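You operate a simulated robot arm through the tools that you are given. There is no shell and no other tool. Be economical: measure what you need, move in short steps, check, and stop when the job is done.

You are at the controls of a simulated robot arm. One attempt, no reset.

JOB
Set the valves on the bench manifold as the build card shows and clamp both.
Fine: leave the third valve where it is.
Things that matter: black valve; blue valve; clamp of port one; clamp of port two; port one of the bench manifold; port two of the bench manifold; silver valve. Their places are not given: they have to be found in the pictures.

It is judged by the outcome, as a careful person would: the job done as asked, and still so three seconds after it is handed in. It fails if anything else is knocked over, pushed out of place, dropped, spilled or broken.

ROBOT AND FRAMES
A 7-joint arm with a two-finger parallel gripper, fixed in place. Base frame: the origin is at the foot of the arm, x ahead of it, y to its left, z up; the work surface is at about z = 850. Readings come in mm, rad, newtons and seconds.
With the tool pointing down near the work surface it reaches from about 300 to 700 mm from the base axis. Its first joint turns from -1.152 to 1.152 rad. Payload 1.57 kg.
The tool frame sits at the grasp point between the pads (the TCP): z along the fingers, y along the line on which they close. The tips reach 30 mm beyond it. Largest opening 110 mm; finger width 24, thickness 12; the body of the gripper, 48 by 112 mm, starts 78 mm behind the TCP.
Orientation is that of the tool frame in the base frame, as a unit quaternion [x, y, z, w]. With the fingers straight down and closing along the base's y, the tool's x points along the base's -x, its y along +y and its z along -z.

CONTROLS
- The arm moves only by the tool move_arm. Its argument "deltas" is a list of rows, each an object (a shift or turn left out is 0, a gripper value left out holds the last) with "delta_pos": the shift along the tool's x, y, z in units of 25 mm (1.0 is 25 mm), a list of three; "angular": the turn, a rotation vector about the tool's x, y, z in units of 8 degrees (1.0 is 8 degrees), a list of three; "gripper": the finger opening in mm, from 0 to 110. In form: [{"delta_pos": [tx, ty, tz], "angular": [rx, ry, rz], "gripper": gripper}, ...]. A call has 1 to 20 rows; each row shifts and turns the commanded pose from where the row before left it, along the tool's axes as they then stand. A call with a number of a shift or a turn outside -1 to 1 is refused whole. A row lasts 0.2 s, in which the tool goes at most 50 mm and 0.15 rad; a call with a longer step from one row to the next is refused whole, and so is a gripper value outside its range. A pose out of reach is approached as far as the arm can. The call stops where the force on the tool passes 70 N (or 10 N more than at its start, if that is more) or the arm is blocked; 0.2 s more then pass. The fingers move at their own pace (about 108 mm/s each) and stop on an object; they squeeze with about 32 N. The grip force told is the motor's: it shows also when the fingers shut on nothing. Time passes only in rows, and 0.2 s behind the last, so rows that do not move let the fingers close. The reply holds the time, the measured pose of the TCP, the force on the tool along the base axes, the opening and the grip force, in the units named above and with some noise, with the torque about the TCP (base axes, N m) and any sound that the robot's microphone picked up, and new pictures: "views" is both (left out), scene, wrist or none.
- Cameras (640 x 400 px; columns grow to the right, rows downward): "scene" is fixed at [158, -385.8, 1404.9]; the picture's right is [0.85, -0.53, 0.00], its down [-0.28, -0.45, -0.85] and it looks along [0.45, 0.72, -0.53] (base axes); focal length 310 px, centre (320, 200). "wrist" rides on the gripper at [70, 16, -141] in the tool frame; the picture's right is [-0.23, 0.97, 0.00], its down [-0.86, -0.20, -0.48] and it looks along [-0.47, -0.11, 0.88] (tool axes); focal length 222 px, centre (320, 200).
- locate(camera, pixels): for up to 12 pixels [column, row] of the newest picture of that camera ("zoom" is the newest enlarged one), the place [x, y, z] in the base frame of the surface seen there, good to about 2 mm. The clock stands still meanwhile.
- enlarge(camera, box): a new picture of the part [left, top, right, bottom] of that camera's present view, enlarged. The clock stands still meanwhile.
- finish_job(): hands the job in; it is judged then, once.

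Work in short steps. Measure before you move; look again where a grasp or a placing could have gone wrong, and mend it. You have 80 turns and 200 pictures in all, those below and enlarged ones among them. Open the gripper and draw the arm clear of the work before you hand the job in, unless the task says otherwise; then end with one line.

The tools are called as a command line: name --argument value ..., lists and objects as JSON in quotes. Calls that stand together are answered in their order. move_arm: Moves the arm, as the interface text tells. Its arguments: {"type":"object","properties":{"deltas":{"type":"array","items":{"type":"object","properties":{"delta_pos":{"type":"array","items":{"type":"number"}},"angular":{"type":"array","items":{"type":"number"}},"gripper":{"type":"number"}}}},"views":{"type":"string","enum":["both","scene","wrist","none"]}},"required":["deltas"]} The other tools are called the same way: locate (camera, pixels) gives the place of the surface under pixels of a picture; enlarge (camera, box) takes an enlarged picture of a part of a camera's view; finish_job () hands the job in.

At the start:

```text
time: 0.0
ee_pos: [338.9, -68.1, 1234.2]
ee_rot: [0.001, 1.0, 0.0, 0.0]
force: [-0.2, -0.5, 0.7]
torque: [-0.05, 0.01, 0.01]
finger_gap: 109.9
grip_force: 0.0
```

scene: 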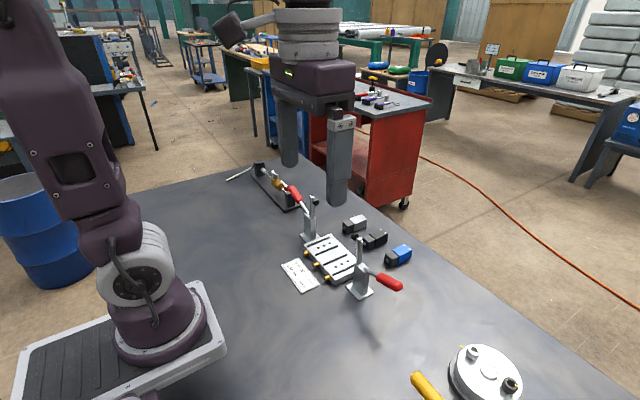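
wrist: 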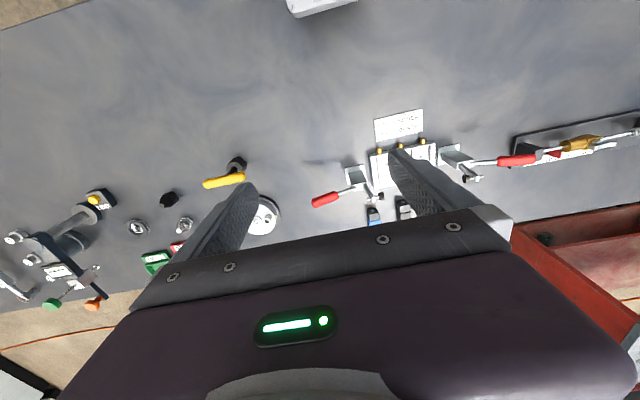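

The scene shows the manifold around (330,258), the card at (300,275), and three valves at (354,224), (375,240), (398,255). I enlarge both.

enlarge --camera "scene" --box '[270, 180, 430, 310]'

enlarge --camera "wrist" --box '[300, 90, 500, 230]'

enlarge --camera "scene" --box '[275, 255, 325, 295]'

```text
3.08 times, centred on (350, 245) of scene
```

zoom: 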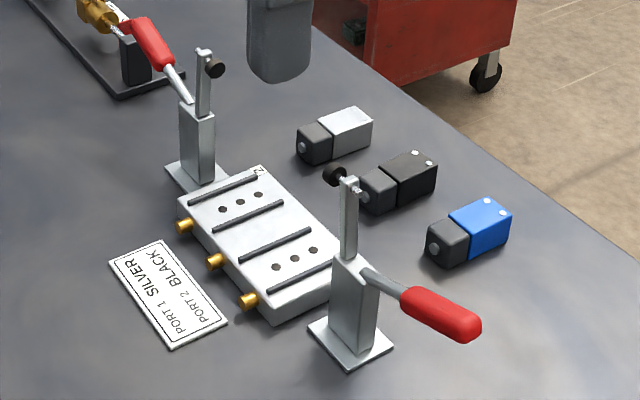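

```text
2.86 times, centred on (400, 160) of wrist
```

zoom: 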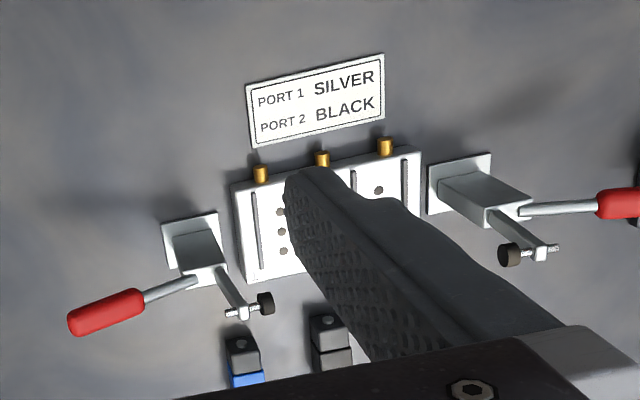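

```text
10.00 times, centred on (300, 275) of scene
```

zoom: 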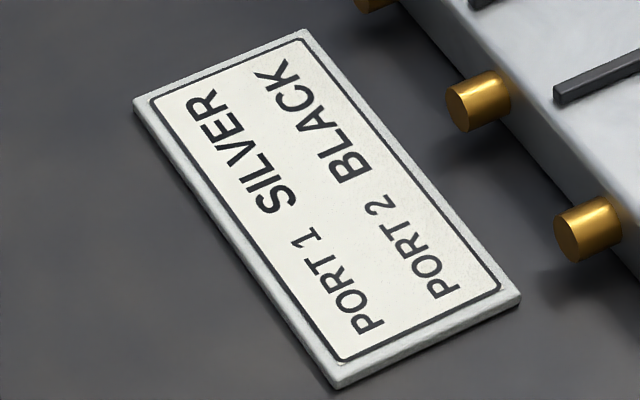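

Card: port 1 silver, port 2 black. I need the port labels on the manifold, so I zoom into each end.

enlarge --camera "scene" --box '[300, 225, 360, 290]'

locate --camera "scene" --pixels '[[335, 236], [317, 246], [338, 282], [354, 268], [346, 224], [356, 219], [366, 241], [378, 236], [390, 257], [402, 250], [300, 275], [400, 284]]'

enlarge --camera "scene" --box '[340, 205, 420, 270]'

```text
6.15 times, centred on (330, 258) of scene
```

zoom: 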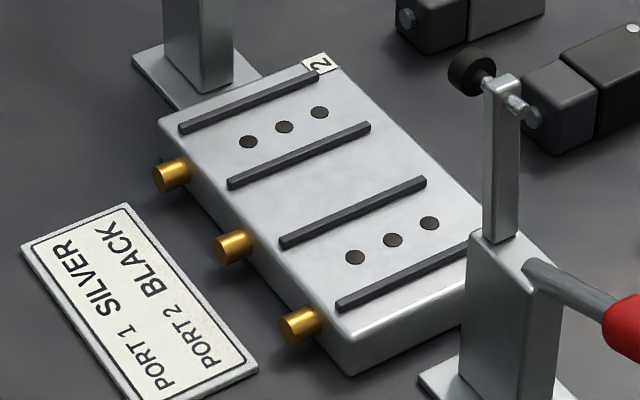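

```text
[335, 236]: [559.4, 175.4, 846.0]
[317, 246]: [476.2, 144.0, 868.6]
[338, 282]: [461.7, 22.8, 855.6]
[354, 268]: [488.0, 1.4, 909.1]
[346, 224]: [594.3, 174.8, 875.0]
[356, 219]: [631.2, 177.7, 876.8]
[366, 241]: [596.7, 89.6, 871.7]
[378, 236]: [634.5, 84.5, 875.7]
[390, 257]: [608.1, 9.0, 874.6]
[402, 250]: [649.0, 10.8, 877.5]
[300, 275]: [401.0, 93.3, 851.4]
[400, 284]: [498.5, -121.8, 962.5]
```

```text
6.15 times, centred on (380, 238) of scene
```

zoom: 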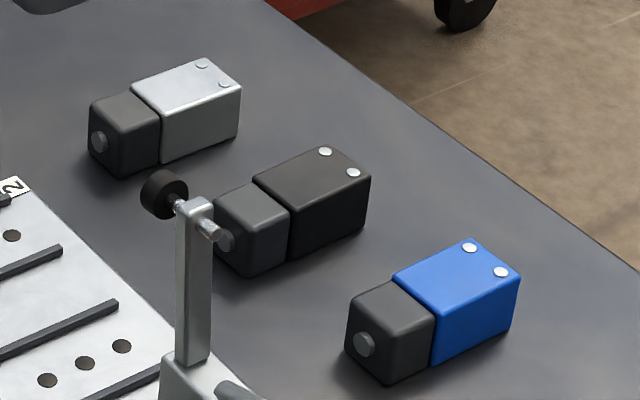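

Port 2 is the +y end (label "2"), so port 1 is the -y end. I move the arm high above the area to get a top view of manifold and valves.

move_arm --deltas '[{"delta_pos": [-0.8, 0.9, 0]}, {"delta_pos": [-0.8, 0.9, 0]}, {"delta_pos": [-0.8, 0.9, 0]}, {"delta_pos": [-0.8, 0.9, 0]}, {"delta_pos": [-0.8, 0.9, 0]}, {"delta_pos": [-0.8, 0.9, 0]}, {"delta_pos": [-0.8, 0.9, 0]}, {"delta_pos": [-0.8, 0.9, 0]}]'

```text
time: 1.8
ee_pos: [498.5, 111.9, 1231.5]
ee_rot: [0.0, 1.0, 0.0, 0.0]
force: [-0.2, 0.5, 0.3]
torque: [-0.03, -0.01, -0.01]
finger_gap: 110.0
grip_force: 0.0
```

scene: 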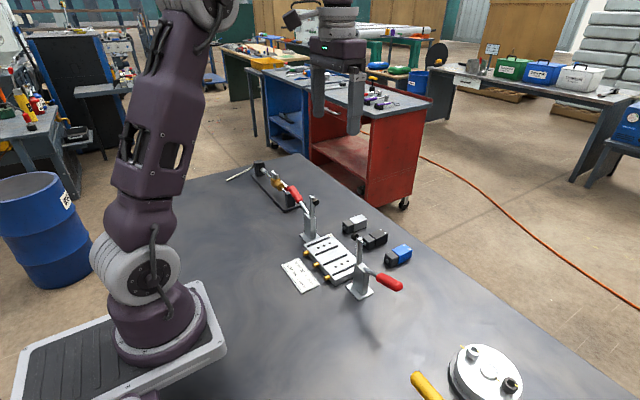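
wrist: 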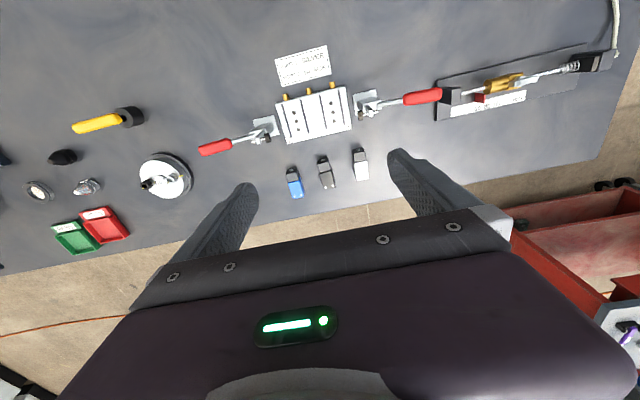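

Clear top view; manifold at (315,115), valves at (294,182), (326,172), (360,163). I zoom to measure.

enlarge --camera "wrist" --box '[255, 75, 385, 205]'

enlarge --camera "wrist" --box '[250, 80, 380, 160]'

```text
3.08 times, centred on (320, 140) of wrist
```

zoom: 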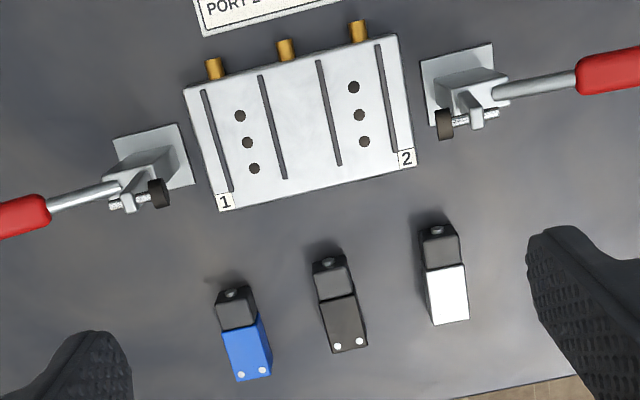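

```text
4.92 times, centred on (315, 120) of wrist
```

zoom: 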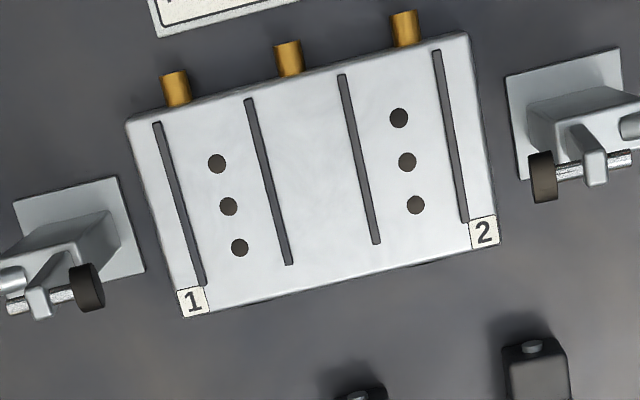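

Labels confirmed. I locate port holes, ribs, corners and clamp parts in this zoom, then the valves.

locate --camera "zoom" --pixels '[[217, 163], [240, 247], [399, 117], [416, 205], [160, 135], [201, 275], [251, 110], [288, 255], [345, 85], [376, 235], [438, 60], [464, 215]]'

locate --camera "wrist" --pixels '[[354, 153], [365, 152], [356, 179], [369, 178], [319, 161], [331, 158], [325, 188], [338, 186], [360, 172], [330, 178], [216, 147], [423, 96]]'

enlarge --camera "wrist" --box '[280, 140, 380, 200]'

```text
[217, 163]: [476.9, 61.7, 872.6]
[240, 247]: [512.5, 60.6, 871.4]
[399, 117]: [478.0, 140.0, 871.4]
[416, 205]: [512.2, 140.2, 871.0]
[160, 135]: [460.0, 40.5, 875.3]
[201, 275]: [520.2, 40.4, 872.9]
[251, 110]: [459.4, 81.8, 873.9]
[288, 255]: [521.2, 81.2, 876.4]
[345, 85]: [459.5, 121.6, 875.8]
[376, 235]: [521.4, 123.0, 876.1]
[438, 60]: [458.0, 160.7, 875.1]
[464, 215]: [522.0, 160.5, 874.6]
```

```text
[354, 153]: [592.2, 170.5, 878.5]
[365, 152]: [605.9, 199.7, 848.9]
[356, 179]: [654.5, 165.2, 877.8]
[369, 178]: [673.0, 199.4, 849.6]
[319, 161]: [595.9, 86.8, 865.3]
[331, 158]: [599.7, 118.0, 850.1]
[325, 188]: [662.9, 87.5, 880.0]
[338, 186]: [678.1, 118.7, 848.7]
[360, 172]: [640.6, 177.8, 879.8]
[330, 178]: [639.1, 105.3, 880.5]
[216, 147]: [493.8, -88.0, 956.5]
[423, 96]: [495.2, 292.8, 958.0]
```

```text
6.40 times, centred on (330, 170) of wrist
```

zoom: 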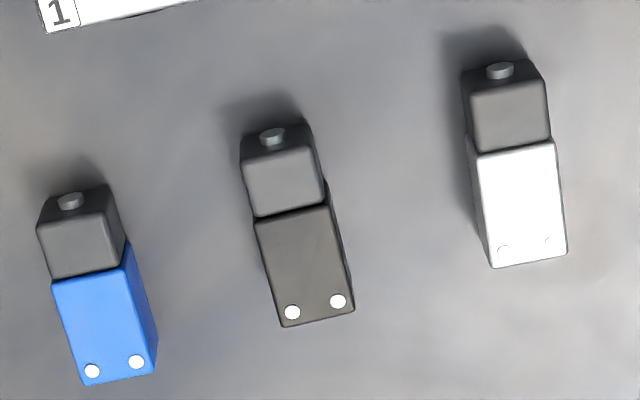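

Port 1 centre ≈ (495,61), port 2 ≈ (495,140), top z≈871.5, axis-aligned. Now the valve corners.

locate --camera "zoom" --pixels '[[482, 158], [550, 146], [496, 262], [562, 250], [474, 100], [543, 88], [260, 228], [322, 214], [285, 322], [350, 306], [247, 165], [312, 152]]'

enlarge --camera "scene" --box '[285, 180, 335, 245]'

enlarge --camera "scene" --box '[335, 225, 415, 305]'

```text
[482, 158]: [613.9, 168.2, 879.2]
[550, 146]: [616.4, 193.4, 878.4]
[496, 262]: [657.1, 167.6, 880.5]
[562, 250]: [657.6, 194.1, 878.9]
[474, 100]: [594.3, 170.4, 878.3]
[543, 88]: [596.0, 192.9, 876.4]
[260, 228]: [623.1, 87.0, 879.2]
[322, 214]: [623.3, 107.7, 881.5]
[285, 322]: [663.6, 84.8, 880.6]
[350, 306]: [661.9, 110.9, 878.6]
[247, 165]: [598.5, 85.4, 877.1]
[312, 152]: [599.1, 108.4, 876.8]
```

```text
6.15 times, centred on (310, 212) of scene
```

zoom: 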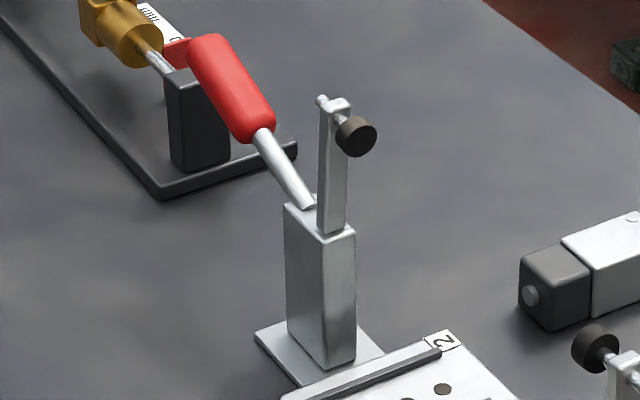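

```text
5.00 times, centred on (375, 265) of scene
```

zoom: 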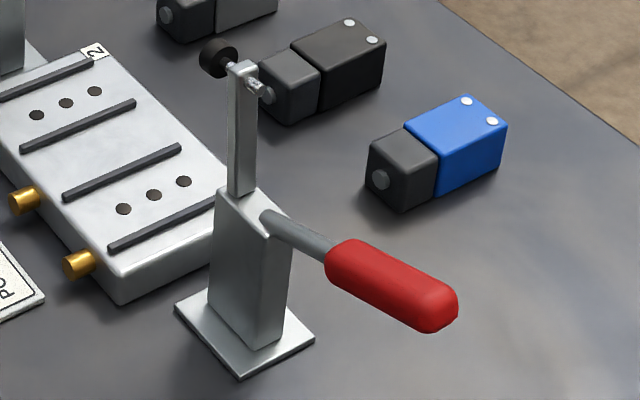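

I measure clamp geometry (knob, arm, post) to check for gripper clearance.

locate --camera "zoom" --pixels '[[218, 55], [240, 70], [270, 95], [240, 185], [230, 195], [270, 235], [285, 220], [335, 255], [440, 310], [245, 370], [180, 310], [310, 340]]'

enlarge --camera "wrist" --box '[340, 70, 440, 130]'

```text
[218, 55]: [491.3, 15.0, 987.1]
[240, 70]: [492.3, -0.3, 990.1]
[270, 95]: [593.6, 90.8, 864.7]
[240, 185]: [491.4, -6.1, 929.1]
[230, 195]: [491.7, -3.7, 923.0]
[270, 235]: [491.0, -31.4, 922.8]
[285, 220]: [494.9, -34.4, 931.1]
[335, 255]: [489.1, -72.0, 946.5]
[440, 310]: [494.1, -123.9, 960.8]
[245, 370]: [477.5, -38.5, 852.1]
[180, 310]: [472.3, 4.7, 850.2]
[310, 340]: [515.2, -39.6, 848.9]
```

```text
6.40 times, centred on (390, 100) of wrist
```

zoom: 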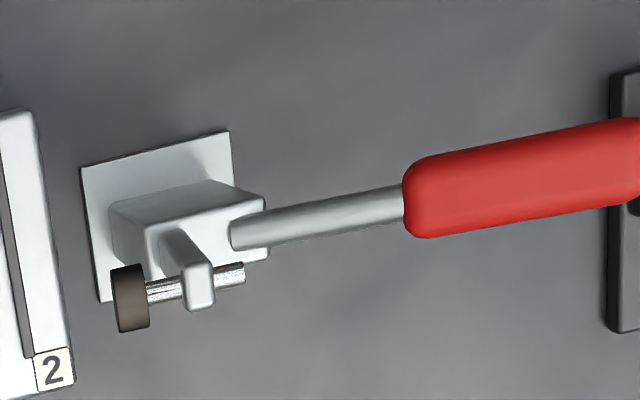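

locate --camera "zoom" --pixels '[[132, 300], [200, 290], [120, 295], [180, 250], [175, 225], [125, 220], [250, 230], [330, 215], [425, 190], [520, 170], [610, 150], [610, 210]]'

enlarge --camera "scene" --box '[240, 150, 340, 250]'

```text
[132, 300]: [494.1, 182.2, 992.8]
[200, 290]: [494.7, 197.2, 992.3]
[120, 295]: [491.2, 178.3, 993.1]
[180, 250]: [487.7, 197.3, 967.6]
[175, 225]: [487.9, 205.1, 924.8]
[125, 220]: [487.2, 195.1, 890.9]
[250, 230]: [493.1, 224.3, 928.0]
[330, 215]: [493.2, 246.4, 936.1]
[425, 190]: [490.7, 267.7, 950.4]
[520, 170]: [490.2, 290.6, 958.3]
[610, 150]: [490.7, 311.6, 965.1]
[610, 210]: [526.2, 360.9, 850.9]
```

```text
4.00 times, centred on (290, 200) of scene
```

zoom: 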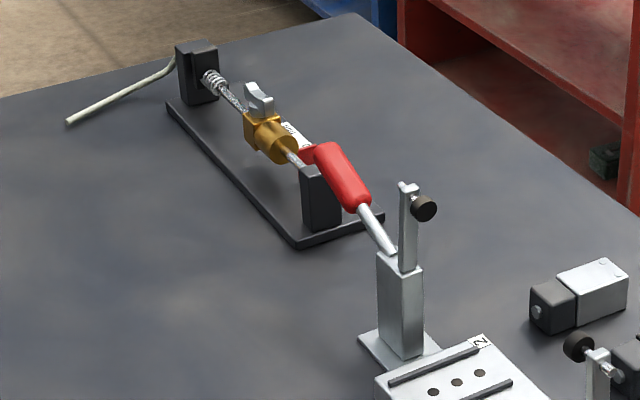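

Plan: the gripper body vertical would foul the clamp knobs (z≈985, 38 mm from port centre), so I use a 32° lean (body toward −x). I tilt, go above the black valve (x 620–664, y 84–111), opening 54.

move_arm --deltas '[{"angular": [0, -1, 0], "gripper": 54}, {"angular": [0, -1, 0]}, {"angular": [0, -1, 0]}, {"angular": [0, -1, 0]}, {"delta_pos": [0.094, -0.04, 0.854]}, {"delta_pos": [0.094, -0.04, 0.854]}, {"delta_pos": [0.094, -0.04, 0.854]}, {"delta_pos": [0.094, -0.04, 0.854]}, {"delta_pos": [0.094, -0.04, 0.854]}, {"delta_pos": [0.094, -0.04, 0.854]}, {"delta_pos": [0.094, -0.04, 0.854]}, {"delta_pos": [0.094, -0.04, 0.854]}, {"delta_pos": [0.094, -0.04, 0.854]}, {"delta_pos": [0.094, -0.04, 0.854]}, {"delta_pos": [0.094, -0.04, 0.854]}, {"delta_pos": [0.094, -0.04, 0.854]}, {"delta_pos": [0.094, -0.04, 0.854]}, {"delta_pos": [0.094, -0.04, 0.854]}]'

```text
time: 5.6
ee_pos: [626.2, 97.9, 962.7]
ee_rot: [0.0, 0.961, 0.0, 0.276]
force: [-0.3, 0.4, -0.2]
torque: [0.06, 0.02, 0.02]
finger_gap: 53.8
grip_force: 0.0
```

scene: 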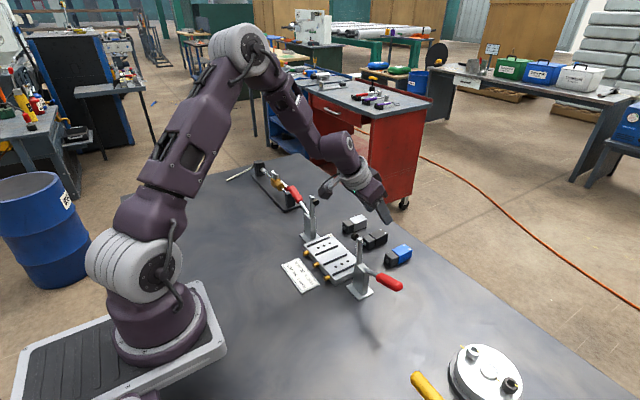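
wrist: 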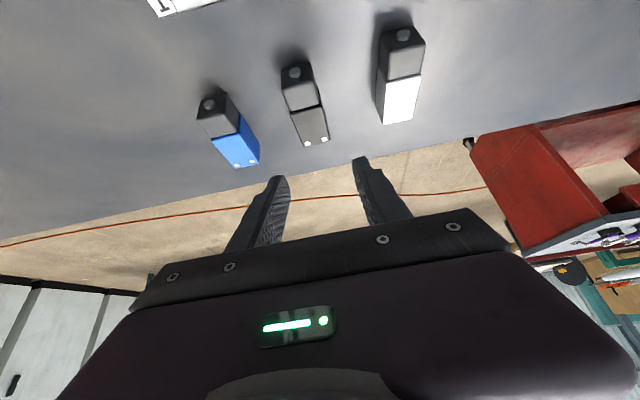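

Aligned with the black valve. Straight-down descent to TCP z≈890 (fingers straddling).

move_arm --deltas '[{"delta_pos": [0.38, 0, 0.61]}, {"delta_pos": [0.38, 0, 0.61]}, {"delta_pos": [0.38, 0, 0.61]}, {"delta_pos": [0.33, 0, 0.53]}, {}]'

enlarge --camera "scene" --box '[320, 190, 430, 280]'

```text
time: 6.8
ee_pos: [625.8, 98.0, 893.9]
ee_rot: [0.001, 0.961, 0.0, 0.275]
force: [-0.6, 0.7, -0.3]
torque: [0.02, 0.0, 0.0]
finger_gap: 53.9
grip_force: 0.0
```

scene: 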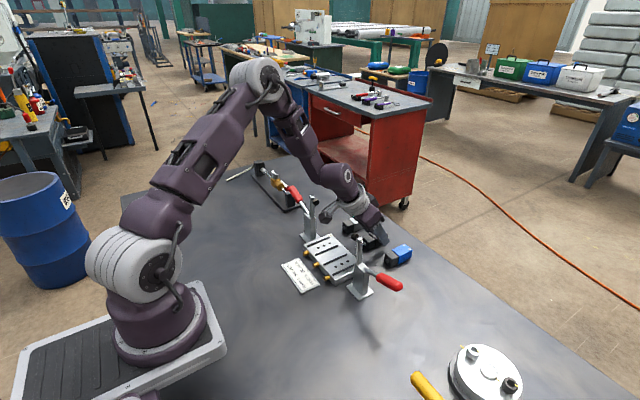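
wrist: 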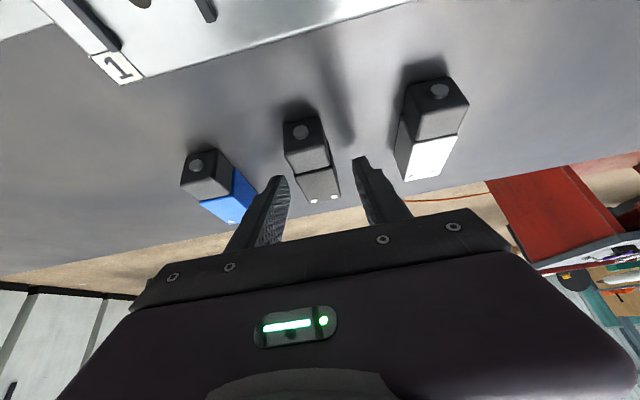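

```text
4.44 times, centred on (375, 235) of scene
```

zoom: 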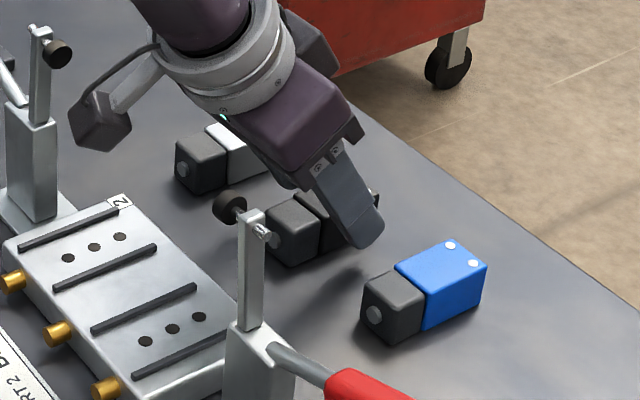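

Fingers straddle the black body with lowest corner ≈ z 862. Close, then lift.

move_arm --deltas '[{"gripper": 15}, {}, {}, {"delta_pos": [-0.3, 0, -0.48]}, {"delta_pos": [-0.3, 0, -0.48]}, {"delta_pos": [-0.3, 0, -0.48]}, {"delta_pos": [-0.42, 0, -0.68]}, {"delta_pos": [-0.42, 0, -0.68]}, {"delta_pos": [-0.42, 0, -0.68]}, {"delta_pos": [-0.42, 0, -0.68]}, {}]'

enlarge --camera "scene" --box '[320, 150, 430, 240]'

```text
time: 9.2
ee_pos: [627.0, 98.8, 1015.4]
ee_rot: [0.0, 0.961, 0.0, 0.275]
force: [0.3, 0.8, -2.0]
torque: [-0.03, 0.0, -0.01]
finger_gap: 29.2
grip_force: 32.2
```

scene: 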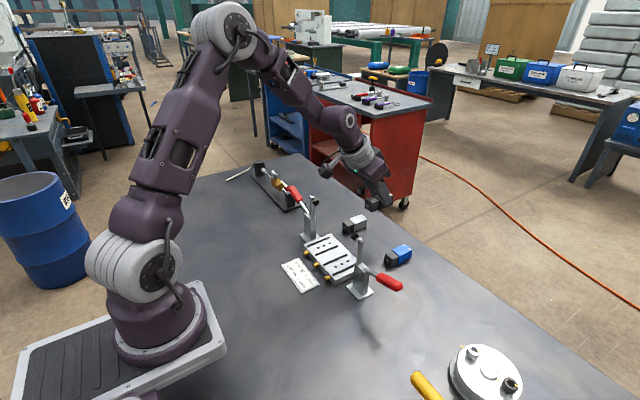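
wrist: 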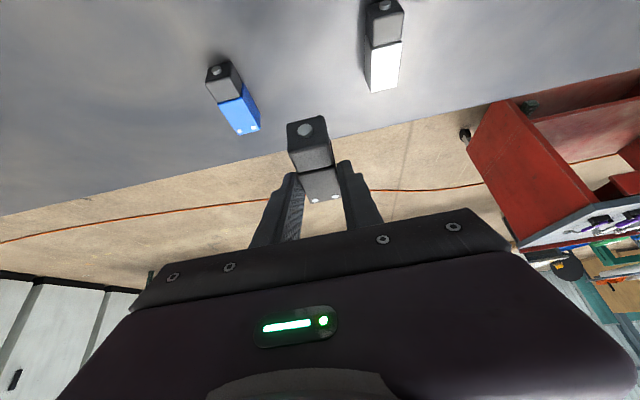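

```text
4.44 times, centred on (375, 195) of scene
```

zoom: 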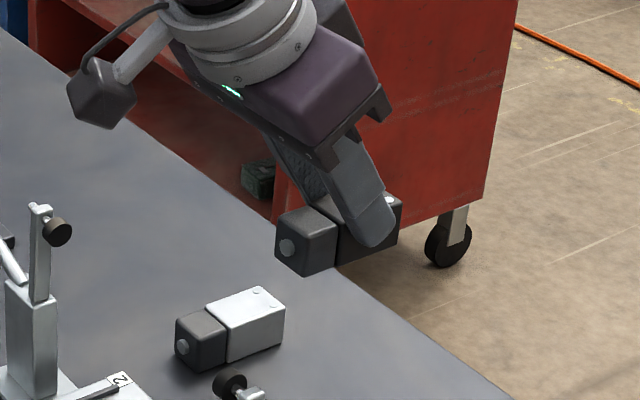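

Held at 29 mm. Before placing, I raise it and roll it 56° so the scene camera can see where the valve's underside ports are.

move_arm --deltas '[{"delta_pos": [0, 0, -0.87]}, {"delta_pos": [0, 0, -0.87]}, {"delta_pos": [0, 0, -0.87]}, {"delta_pos": [0, 0, -0.87]}, {"delta_pos": [0, 0, -0.87]}, {"delta_pos": [0, 0, -0.87]}, {"delta_pos": [0, 0, -0.87]}, {"angular": [0.848, 0, -0.53]}, {"angular": [0.848, 0, -0.53]}, {"angular": [0.848, 0, -0.53]}, {"angular": [0.848, 0, -0.53]}, {"angular": [0.848, 0, -0.53]}, {"angular": [0.848, 0, -0.53]}, {"angular": [0.848, 0, -0.53]}, {}]' --views "scene"

enlarge --camera "scene" --box '[310, 110, 420, 200]'

```text
time: 12.4
ee_pos: [546.5, 98.6, 1145.9]
ee_rot: [-0.13, 0.848, -0.452, 0.243]
force: [-0.6, -0.1, -1.8]
torque: [0.02, 0.0, 0.01]
finger_gap: 29.6
grip_force: 32.2
```

scene: 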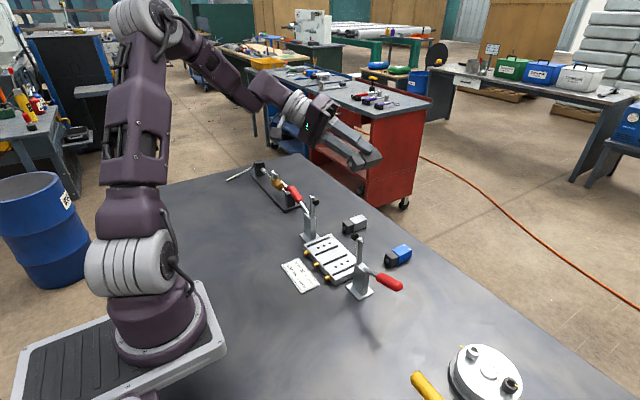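

```text
4.44 times, centred on (365, 155) of scene
```

zoom: 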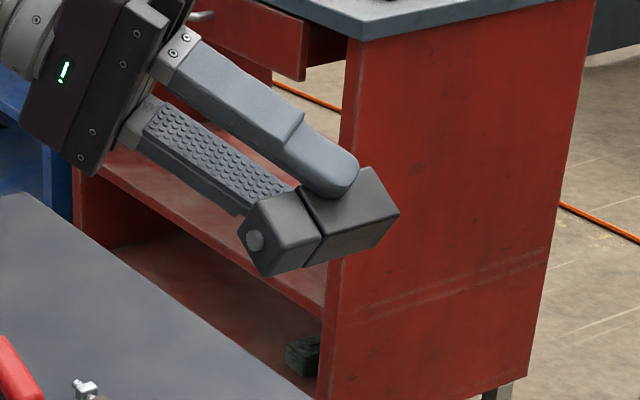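

enlarge --camera "scene" --box '[345, 145, 385, 177]'

```text
12.50 times, centred on (365, 161) of scene
```

zoom: 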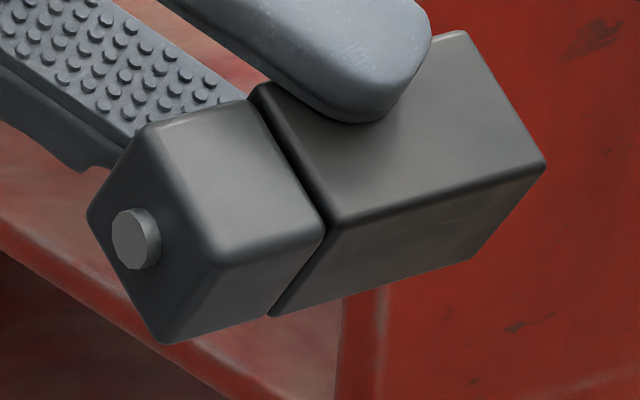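

Underside is plain. I measure the manifold and rib extents more precisely instead.

enlarge --camera "scene" --box '[300, 225, 360, 290]'

locate --camera "zoom" --pixels '[[182, 128], [322, 72], [230, 184], [368, 125], [282, 245], [424, 180], [248, 142], [284, 127], [319, 112], [354, 257], [393, 240], [429, 223]]'

locate --camera "zoom" --pixels '[[162, 117], [328, 54], [345, 334], [210, 185], [265, 253], [400, 120], [440, 165], [320, 62], [440, 155], [252, 168], [234, 240], [300, 318]]'

```text
6.15 times, centred on (330, 258) of scene
```

zoom: 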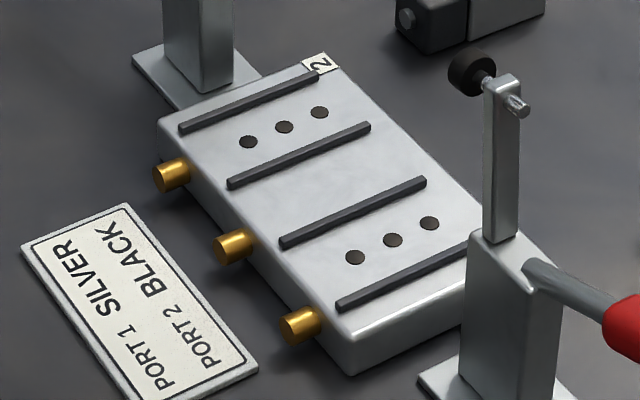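

```text
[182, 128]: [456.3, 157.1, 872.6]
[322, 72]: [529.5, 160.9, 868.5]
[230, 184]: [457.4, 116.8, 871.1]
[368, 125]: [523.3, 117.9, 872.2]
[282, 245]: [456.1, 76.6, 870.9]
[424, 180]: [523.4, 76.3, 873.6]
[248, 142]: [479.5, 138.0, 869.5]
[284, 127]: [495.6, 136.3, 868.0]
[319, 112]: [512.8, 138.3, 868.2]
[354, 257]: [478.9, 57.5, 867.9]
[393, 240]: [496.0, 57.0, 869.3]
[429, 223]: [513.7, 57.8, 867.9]
```

```text
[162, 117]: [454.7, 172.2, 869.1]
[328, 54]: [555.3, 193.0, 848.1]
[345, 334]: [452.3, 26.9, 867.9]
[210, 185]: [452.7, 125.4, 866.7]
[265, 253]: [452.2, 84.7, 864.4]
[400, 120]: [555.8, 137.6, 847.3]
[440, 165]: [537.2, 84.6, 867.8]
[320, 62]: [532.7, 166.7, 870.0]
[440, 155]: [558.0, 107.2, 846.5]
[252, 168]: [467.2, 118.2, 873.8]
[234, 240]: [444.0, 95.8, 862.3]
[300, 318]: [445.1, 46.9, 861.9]
```

Manifold spans x 451–539 (centre 495), ribs 456–524. I'll centre the whole valve at x≈490, y≈139.5 in port 2. Roll back and move above port 2.

move_arm --deltas '[{"angular": [-0.848, 0, 0.53]}, {"angular": [-0.848, 0, 0.53]}, {"angular": [-0.848, 0, 0.53]}, {"angular": [-0.848, 0, 0.53]}, {"angular": [-0.848, 0, 0.53]}, {"angular": [-0.848, 0, 0.53]}, {"angular": [-0.848, 0, 0.53]}, {"delta_pos": [0.67, 0.182, 0.556]}, {"delta_pos": [0.67, 0.182, 0.556]}, {"delta_pos": [0.67, 0.182, 0.556]}, {"delta_pos": [0.67, 0.182, 0.556]}, {"delta_pos": [0.67, 0.182, 0.556]}, {"delta_pos": [0.67, 0.182, 0.556]}, {"delta_pos": [0.67, 0.182, 0.556]}, {"delta_pos": [0.67, 0.182, 0.556]}, {"delta_pos": [0.67, 0.182, 0.556]}, {}]'

enlarge --camera "scene" --box '[270, 180, 380, 290]'

```text
time: 16.0
ee_pos: [487.3, 137.1, 959.8]
ee_rot: [0.0, 0.961, 0.0, 0.276]
force: [0.2, -0.2, -1.2]
torque: [-0.02, 0.0, 0.0]
finger_gap: 29.4
grip_force: 32.1
```

scene: 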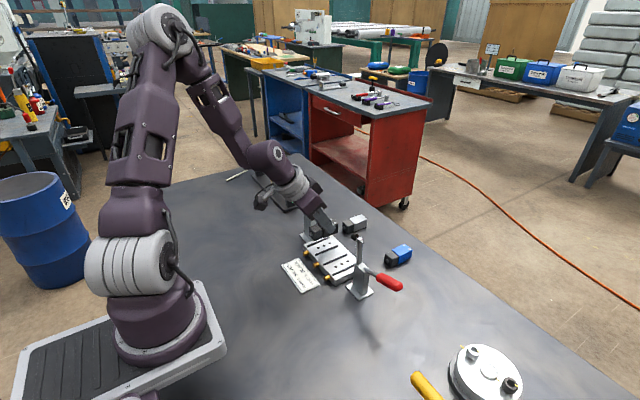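
wrist: 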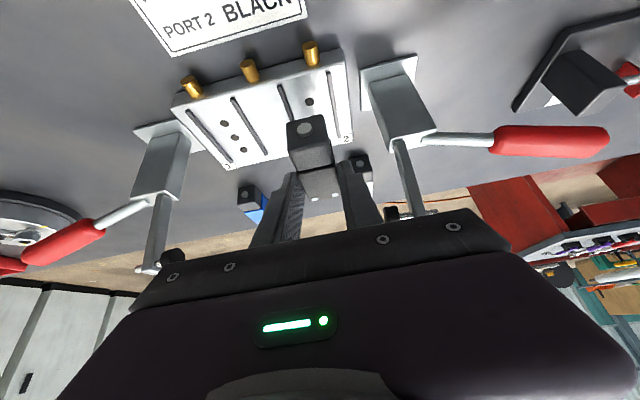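

```text
3.64 times, centred on (325, 235) of scene
```

zoom: 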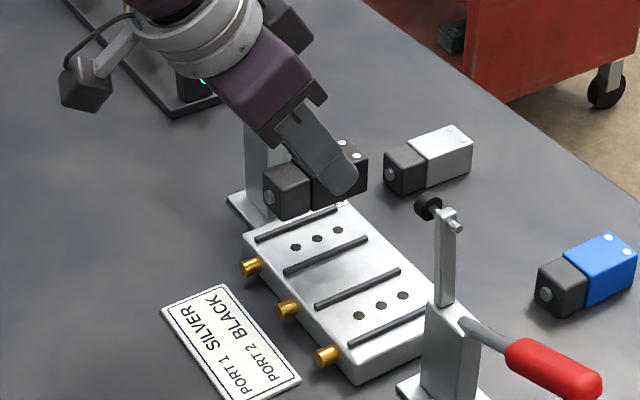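

Aligned, small correction (+2.5 y, −2 x) and lower to about 4 mm above seating.

move_arm --deltas '[{"delta_pos": [0.235, 0.025, 0.34]}, {"delta_pos": [0.235, 0.025, 0.34]}, {"delta_pos": [0.235, 0.025, 0.34]}, {"delta_pos": [0.235, 0.025, 0.34]}, {}]'

enlarge --camera "scene" --box '[285, 205, 365, 275]'

enlarge --camera "wrist" --box '[240, 80, 420, 220]'

```text
time: 17.2
ee_pos: [483.4, 141.2, 918.6]
ee_rot: [0.0, 0.961, 0.0, 0.276]
force: [-0.4, 0.0, -1.5]
torque: [0.04, 0.03, 0.0]
finger_gap: 29.2
grip_force: 32.1
```

scene: 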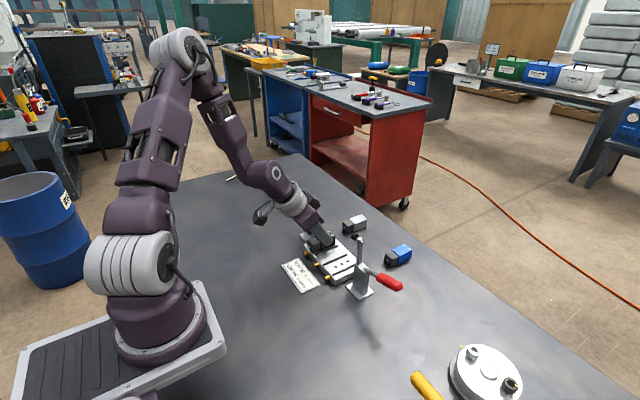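
wrist: 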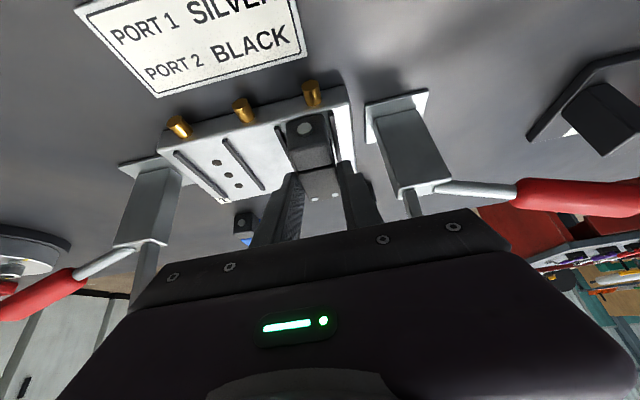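

```text
5.71 times, centred on (325, 240) of scene
```

zoom: 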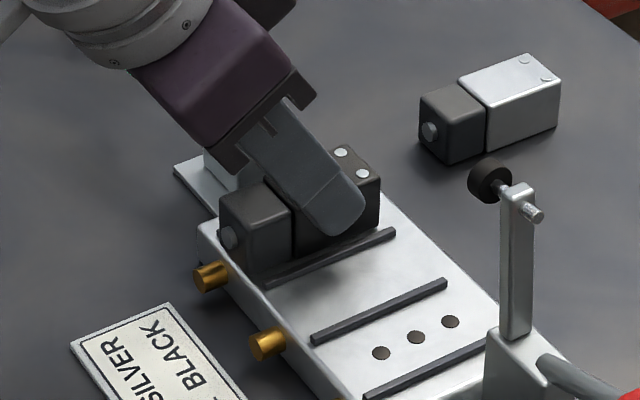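

```text
2.86 times, centred on (330, 150) of wrist
```

zoom: 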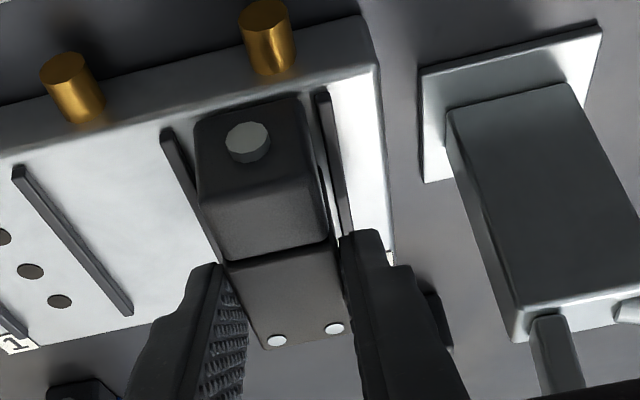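

Valve sits between the ribs. Slight correction, then lower gently in ~1.2 mm steps until contact.

move_arm --deltas '[{"delta_pos": [-0.05, -0.05, 0.03]}, {"delta_pos": [0.025, 0, 0.04]}, {"delta_pos": [0.025, 0, 0.04]}, {"delta_pos": [0.025, 0, 0.04]}, {"delta_pos": [0.025, 0, 0.04]}, {}]' --views "wrist"

enlarge --camera "scene" --box '[285, 205, 365, 275]'

```text
time: 18.6
ee_pos: [484.8, 138.4, 914.5]
ee_rot: [0.001, 0.961, 0.0, 0.278]
force: [2.1, -4.8, 25.5]
torque: [-0.16, -0.47, -0.08]
finger_gap: 29.6
grip_force: 32.0
```

wrist: 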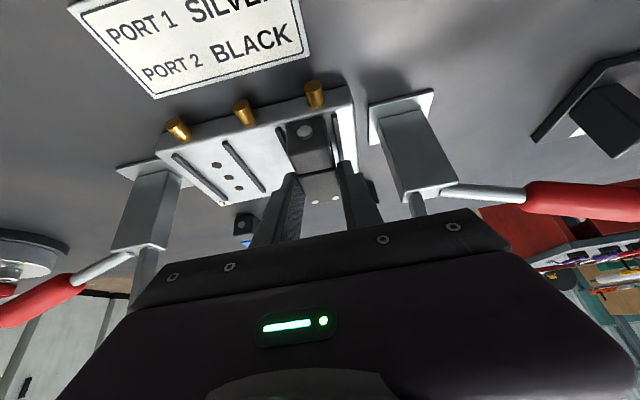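

```text
5.71 times, centred on (325, 240) of scene
```

zoom: 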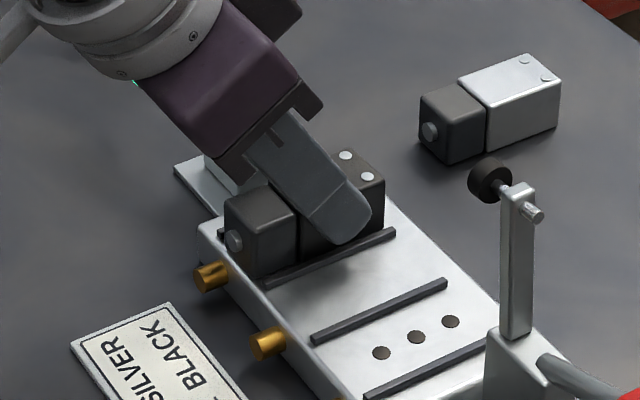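

Seated (25 N contact at z 914.5). Open to 42 and retreat along the tool axis.

move_arm --deltas '[{"delta_pos": [-0.02, 0, -0.03], "gripper": 42}, {}, {"delta_pos": [0, 0, -0.8]}, {"delta_pos": [0, 0, -0.8]}, {"delta_pos": [0, 0, -0.8]}, {"delta_pos": [0, 0, -0.8]}, {"delta_pos": [0, 0, -0.8]}, {}]'

enlarge --camera "scene" --box '[285, 205, 365, 275]'

enlarge --camera "wrist" --box '[240, 30, 420, 170]'

```text
time: 20.4
ee_pos: [434.8, 135.8, 989.4]
ee_rot: [0.001, 0.961, -0.004, 0.277]
force: [0.0, 0.3, 0.6]
torque: [0.0, 0.01, 0.02]
finger_gap: 42.1
grip_force: 0.0
out of reach, approached as far as the arm can: row 7
```

scene: 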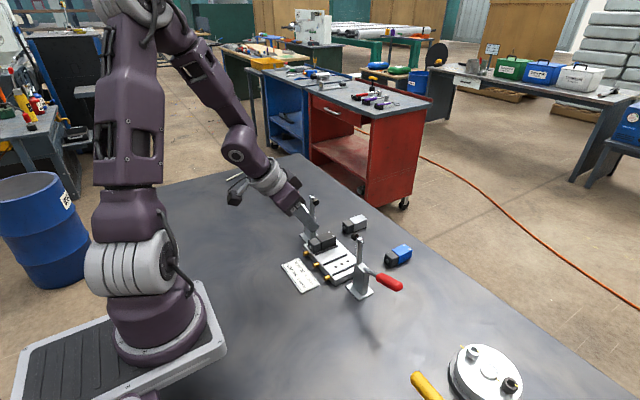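
wrist: 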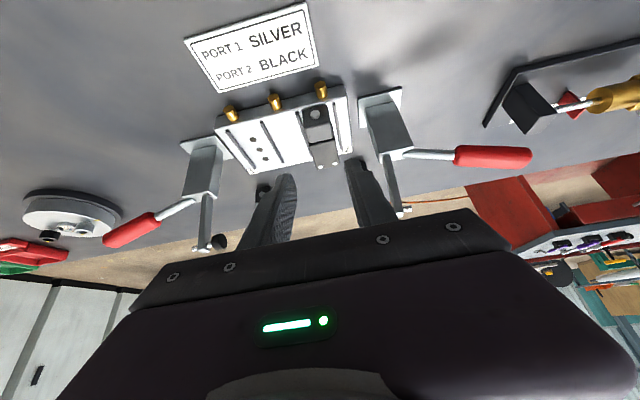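

```text
5.71 times, centred on (325, 240) of scene
```

zoom: 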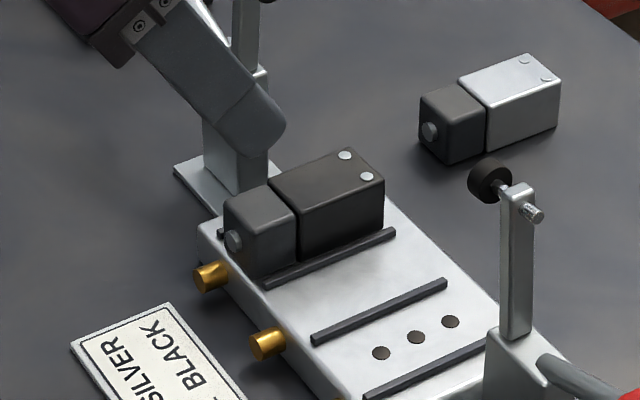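

```text
2.86 times, centred on (330, 100) of wrist
```

zoom: 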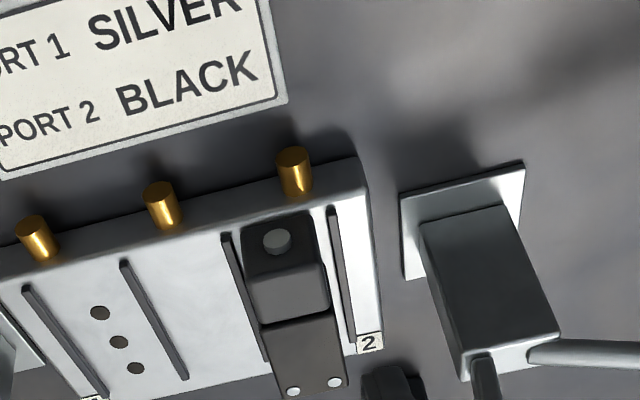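

Black is seated in port 2 between its ribs. Next the silver valve: I straighten the tool, rise, and move above silver (body centre (637,181)), keeping above the clamp arms.

move_arm --deltas '[{"angular": [0, 1, 0]}, {"angular": [0, 1, 0]}, {"angular": [0, 1, 0]}, {"angular": [0, 1, 0]}, {"delta_pos": [0, 0, -1], "gripper": 54}, {"delta_pos": [0, 0, -1]}, {"delta_pos": [0, 0, -1]}, {"delta_pos": [-1, 0.2, 0]}, {"delta_pos": [-1, 0.2, 0]}, {"delta_pos": [-1, 0.2, 0]}, {"delta_pos": [-1, 0.2, 0]}, {"delta_pos": [-1, 0.2, 0]}, {"delta_pos": [-1, 0.2, 0]}, {"delta_pos": [-1, 0.2, 0]}, {"delta_pos": [-1, 0.2, 0]}, {}]'

```text
time: 23.8
ee_pos: [619.3, 166.4, 1082.6]
ee_rot: [0.008, 0.997, -0.017, 0.071]
force: [0.2, 0.8, 0.7]
torque: [0.0, 0.01, 0.01]
finger_gap: 54.0
grip_force: 0.0
out of reach, approached as far as the arm can: row 1, 2
```

scene: 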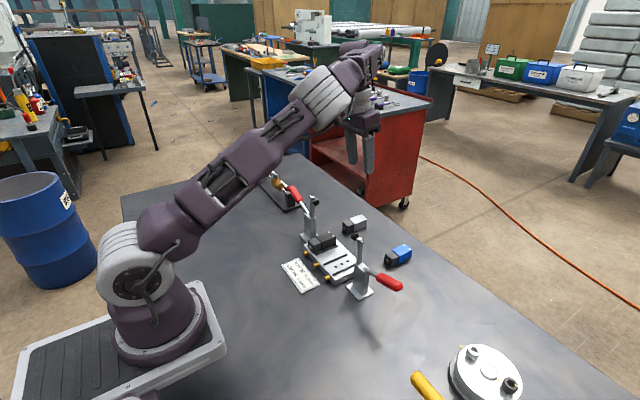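
wrist: 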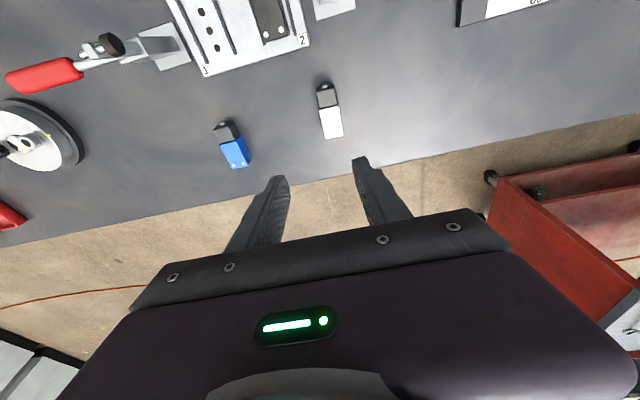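

Residual tilt ~8° remains; I correct it, centre over silver and descend partly.

move_arm --deltas '[{"angular": [-0.24, 1.0, -0.115]}, {"delta_pos": [-0.71, 0.58, 0]}, {"delta_pos": [0, 0, 1]}, {"delta_pos": [0, 0, 1]}, {"delta_pos": [0, 0, 1]}, {"delta_pos": [0, 0, 1]}, {"delta_pos": [0, 0, 0.8]}, {}]'

enlarge --camera "wrist" --box '[270, 120, 400, 220]'

```text
time: 25.6
ee_pos: [629.0, 180.4, 958.4]
ee_rot: [0.0, 1.0, 0.001, 0.002]
force: [-1.0, 0.3, 0.6]
torque: [0.01, -0.02, 0.0]
finger_gap: 53.9
grip_force: 0.2
out of reach, approached as far as the arm can: row 2
```

scene: 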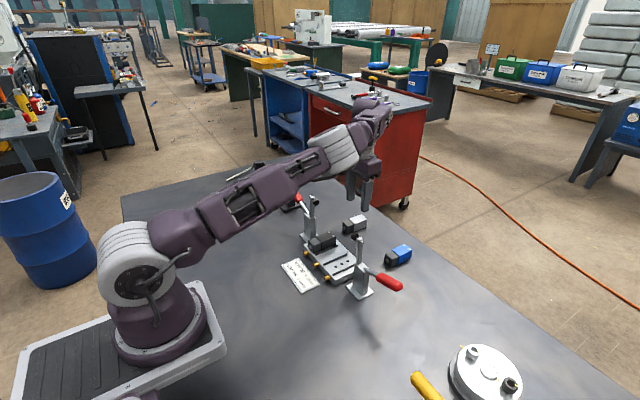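
wrist: 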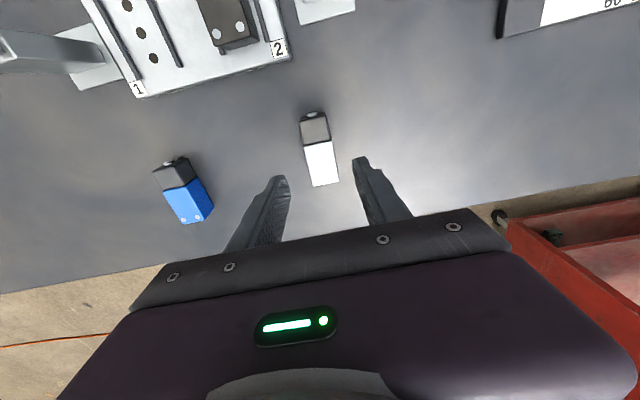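

```text
4.00 times, centred on (335, 170) of wrist
```

zoom: 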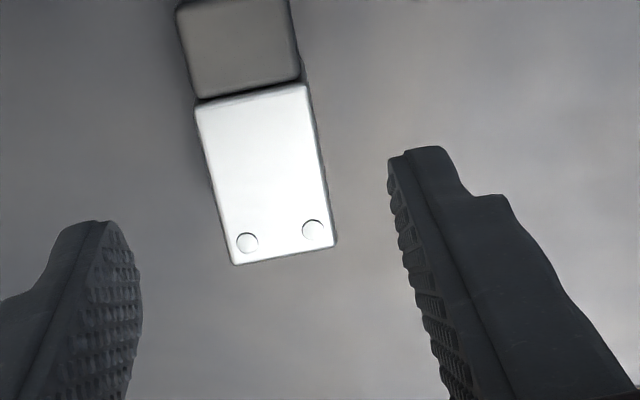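

Centred in y, TCP x 629 still on the silver body. Descend 68 mm and check.

move_arm --deltas '[{"delta_pos": [0, 0, 0.8]}, {"delta_pos": [0, 0, 0.8]}, {"delta_pos": [0, 0, 0.8]}, {"delta_pos": [0, 0, 0.32]}, {}]'

enlarge --camera "scene" --box '[310, 180, 410, 260]'

```text
time: 26.8
ee_pos: [629.1, 180.4, 892.2]
ee_rot: [0.001, 1.0, 0.001, 0.002]
force: [-0.2, -0.3, 0.8]
torque: [0.0, 0.01, 0.0]
finger_gap: 54.1
grip_force: 0.1
```

scene: 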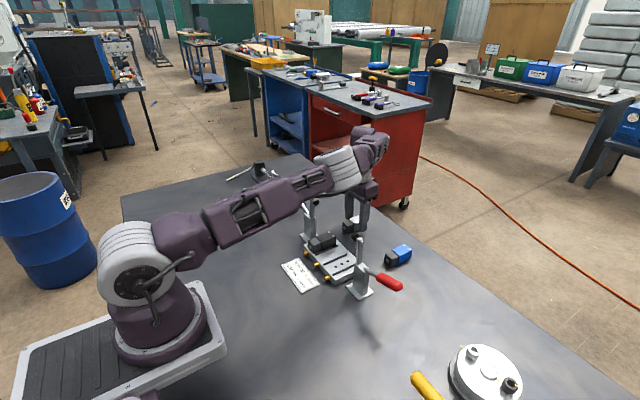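
wrist: 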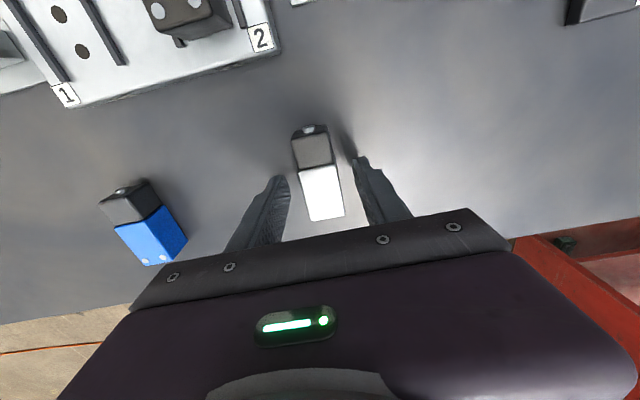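

```text
5.00 times, centred on (360, 220) of scene
```

zoom: 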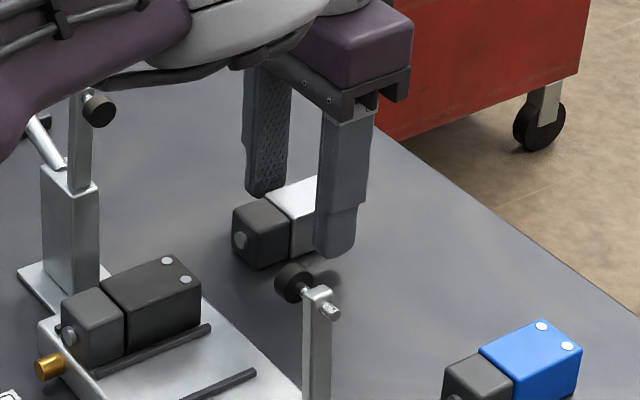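

Fingers straddle silver. Close, lift 40 mm, shift −85 in y to the spot where black had been.

move_arm --deltas '[{"gripper": 15}, {}, {}, {"delta_pos": [0, 0, -0.5]}, {"delta_pos": [0, 0, -0.6]}, {"delta_pos": [0, 0, -0.6]}, {"delta_pos": [0, -0.7, 0]}, {"delta_pos": [0, -0.7, 0]}, {"delta_pos": [0, -0.7, 0]}, {"delta_pos": [0, -0.7, 0]}, {"delta_pos": [0, -0.6, 0]}, {"delta_pos": [0, 0, 0.6]}, {"delta_pos": [0, 0, 0.6]}, {}]'

enlarge --camera "scene" --box '[310, 180, 410, 260]'

```text
time: 29.8
ee_pos: [630.2, 95.2, 903.0]
ee_rot: [0.0, 1.0, 0.001, 0.002]
force: [-0.4, -0.9, -0.5]
torque: [0.02, 0.02, 0.0]
finger_gap: 29.3
grip_force: 32.2
```

scene: 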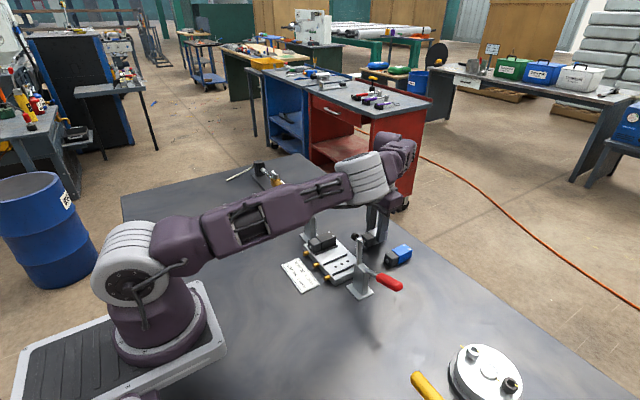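
wrist: 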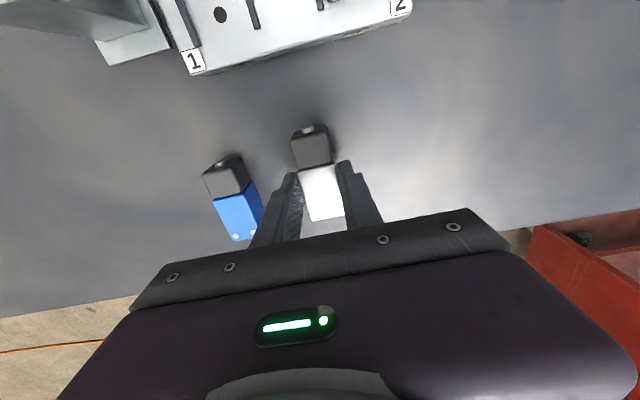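

```text
5.00 times, centred on (360, 220) of scene
```

zoom: 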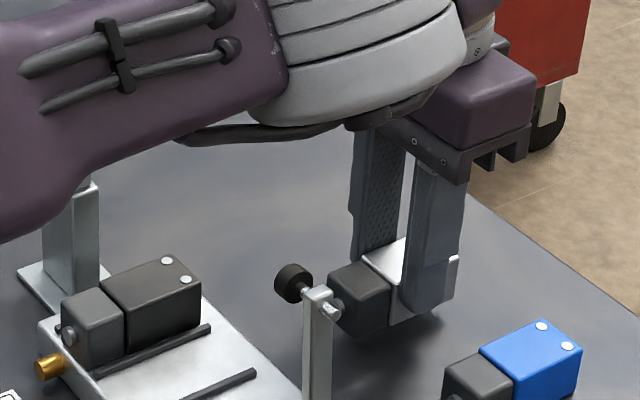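

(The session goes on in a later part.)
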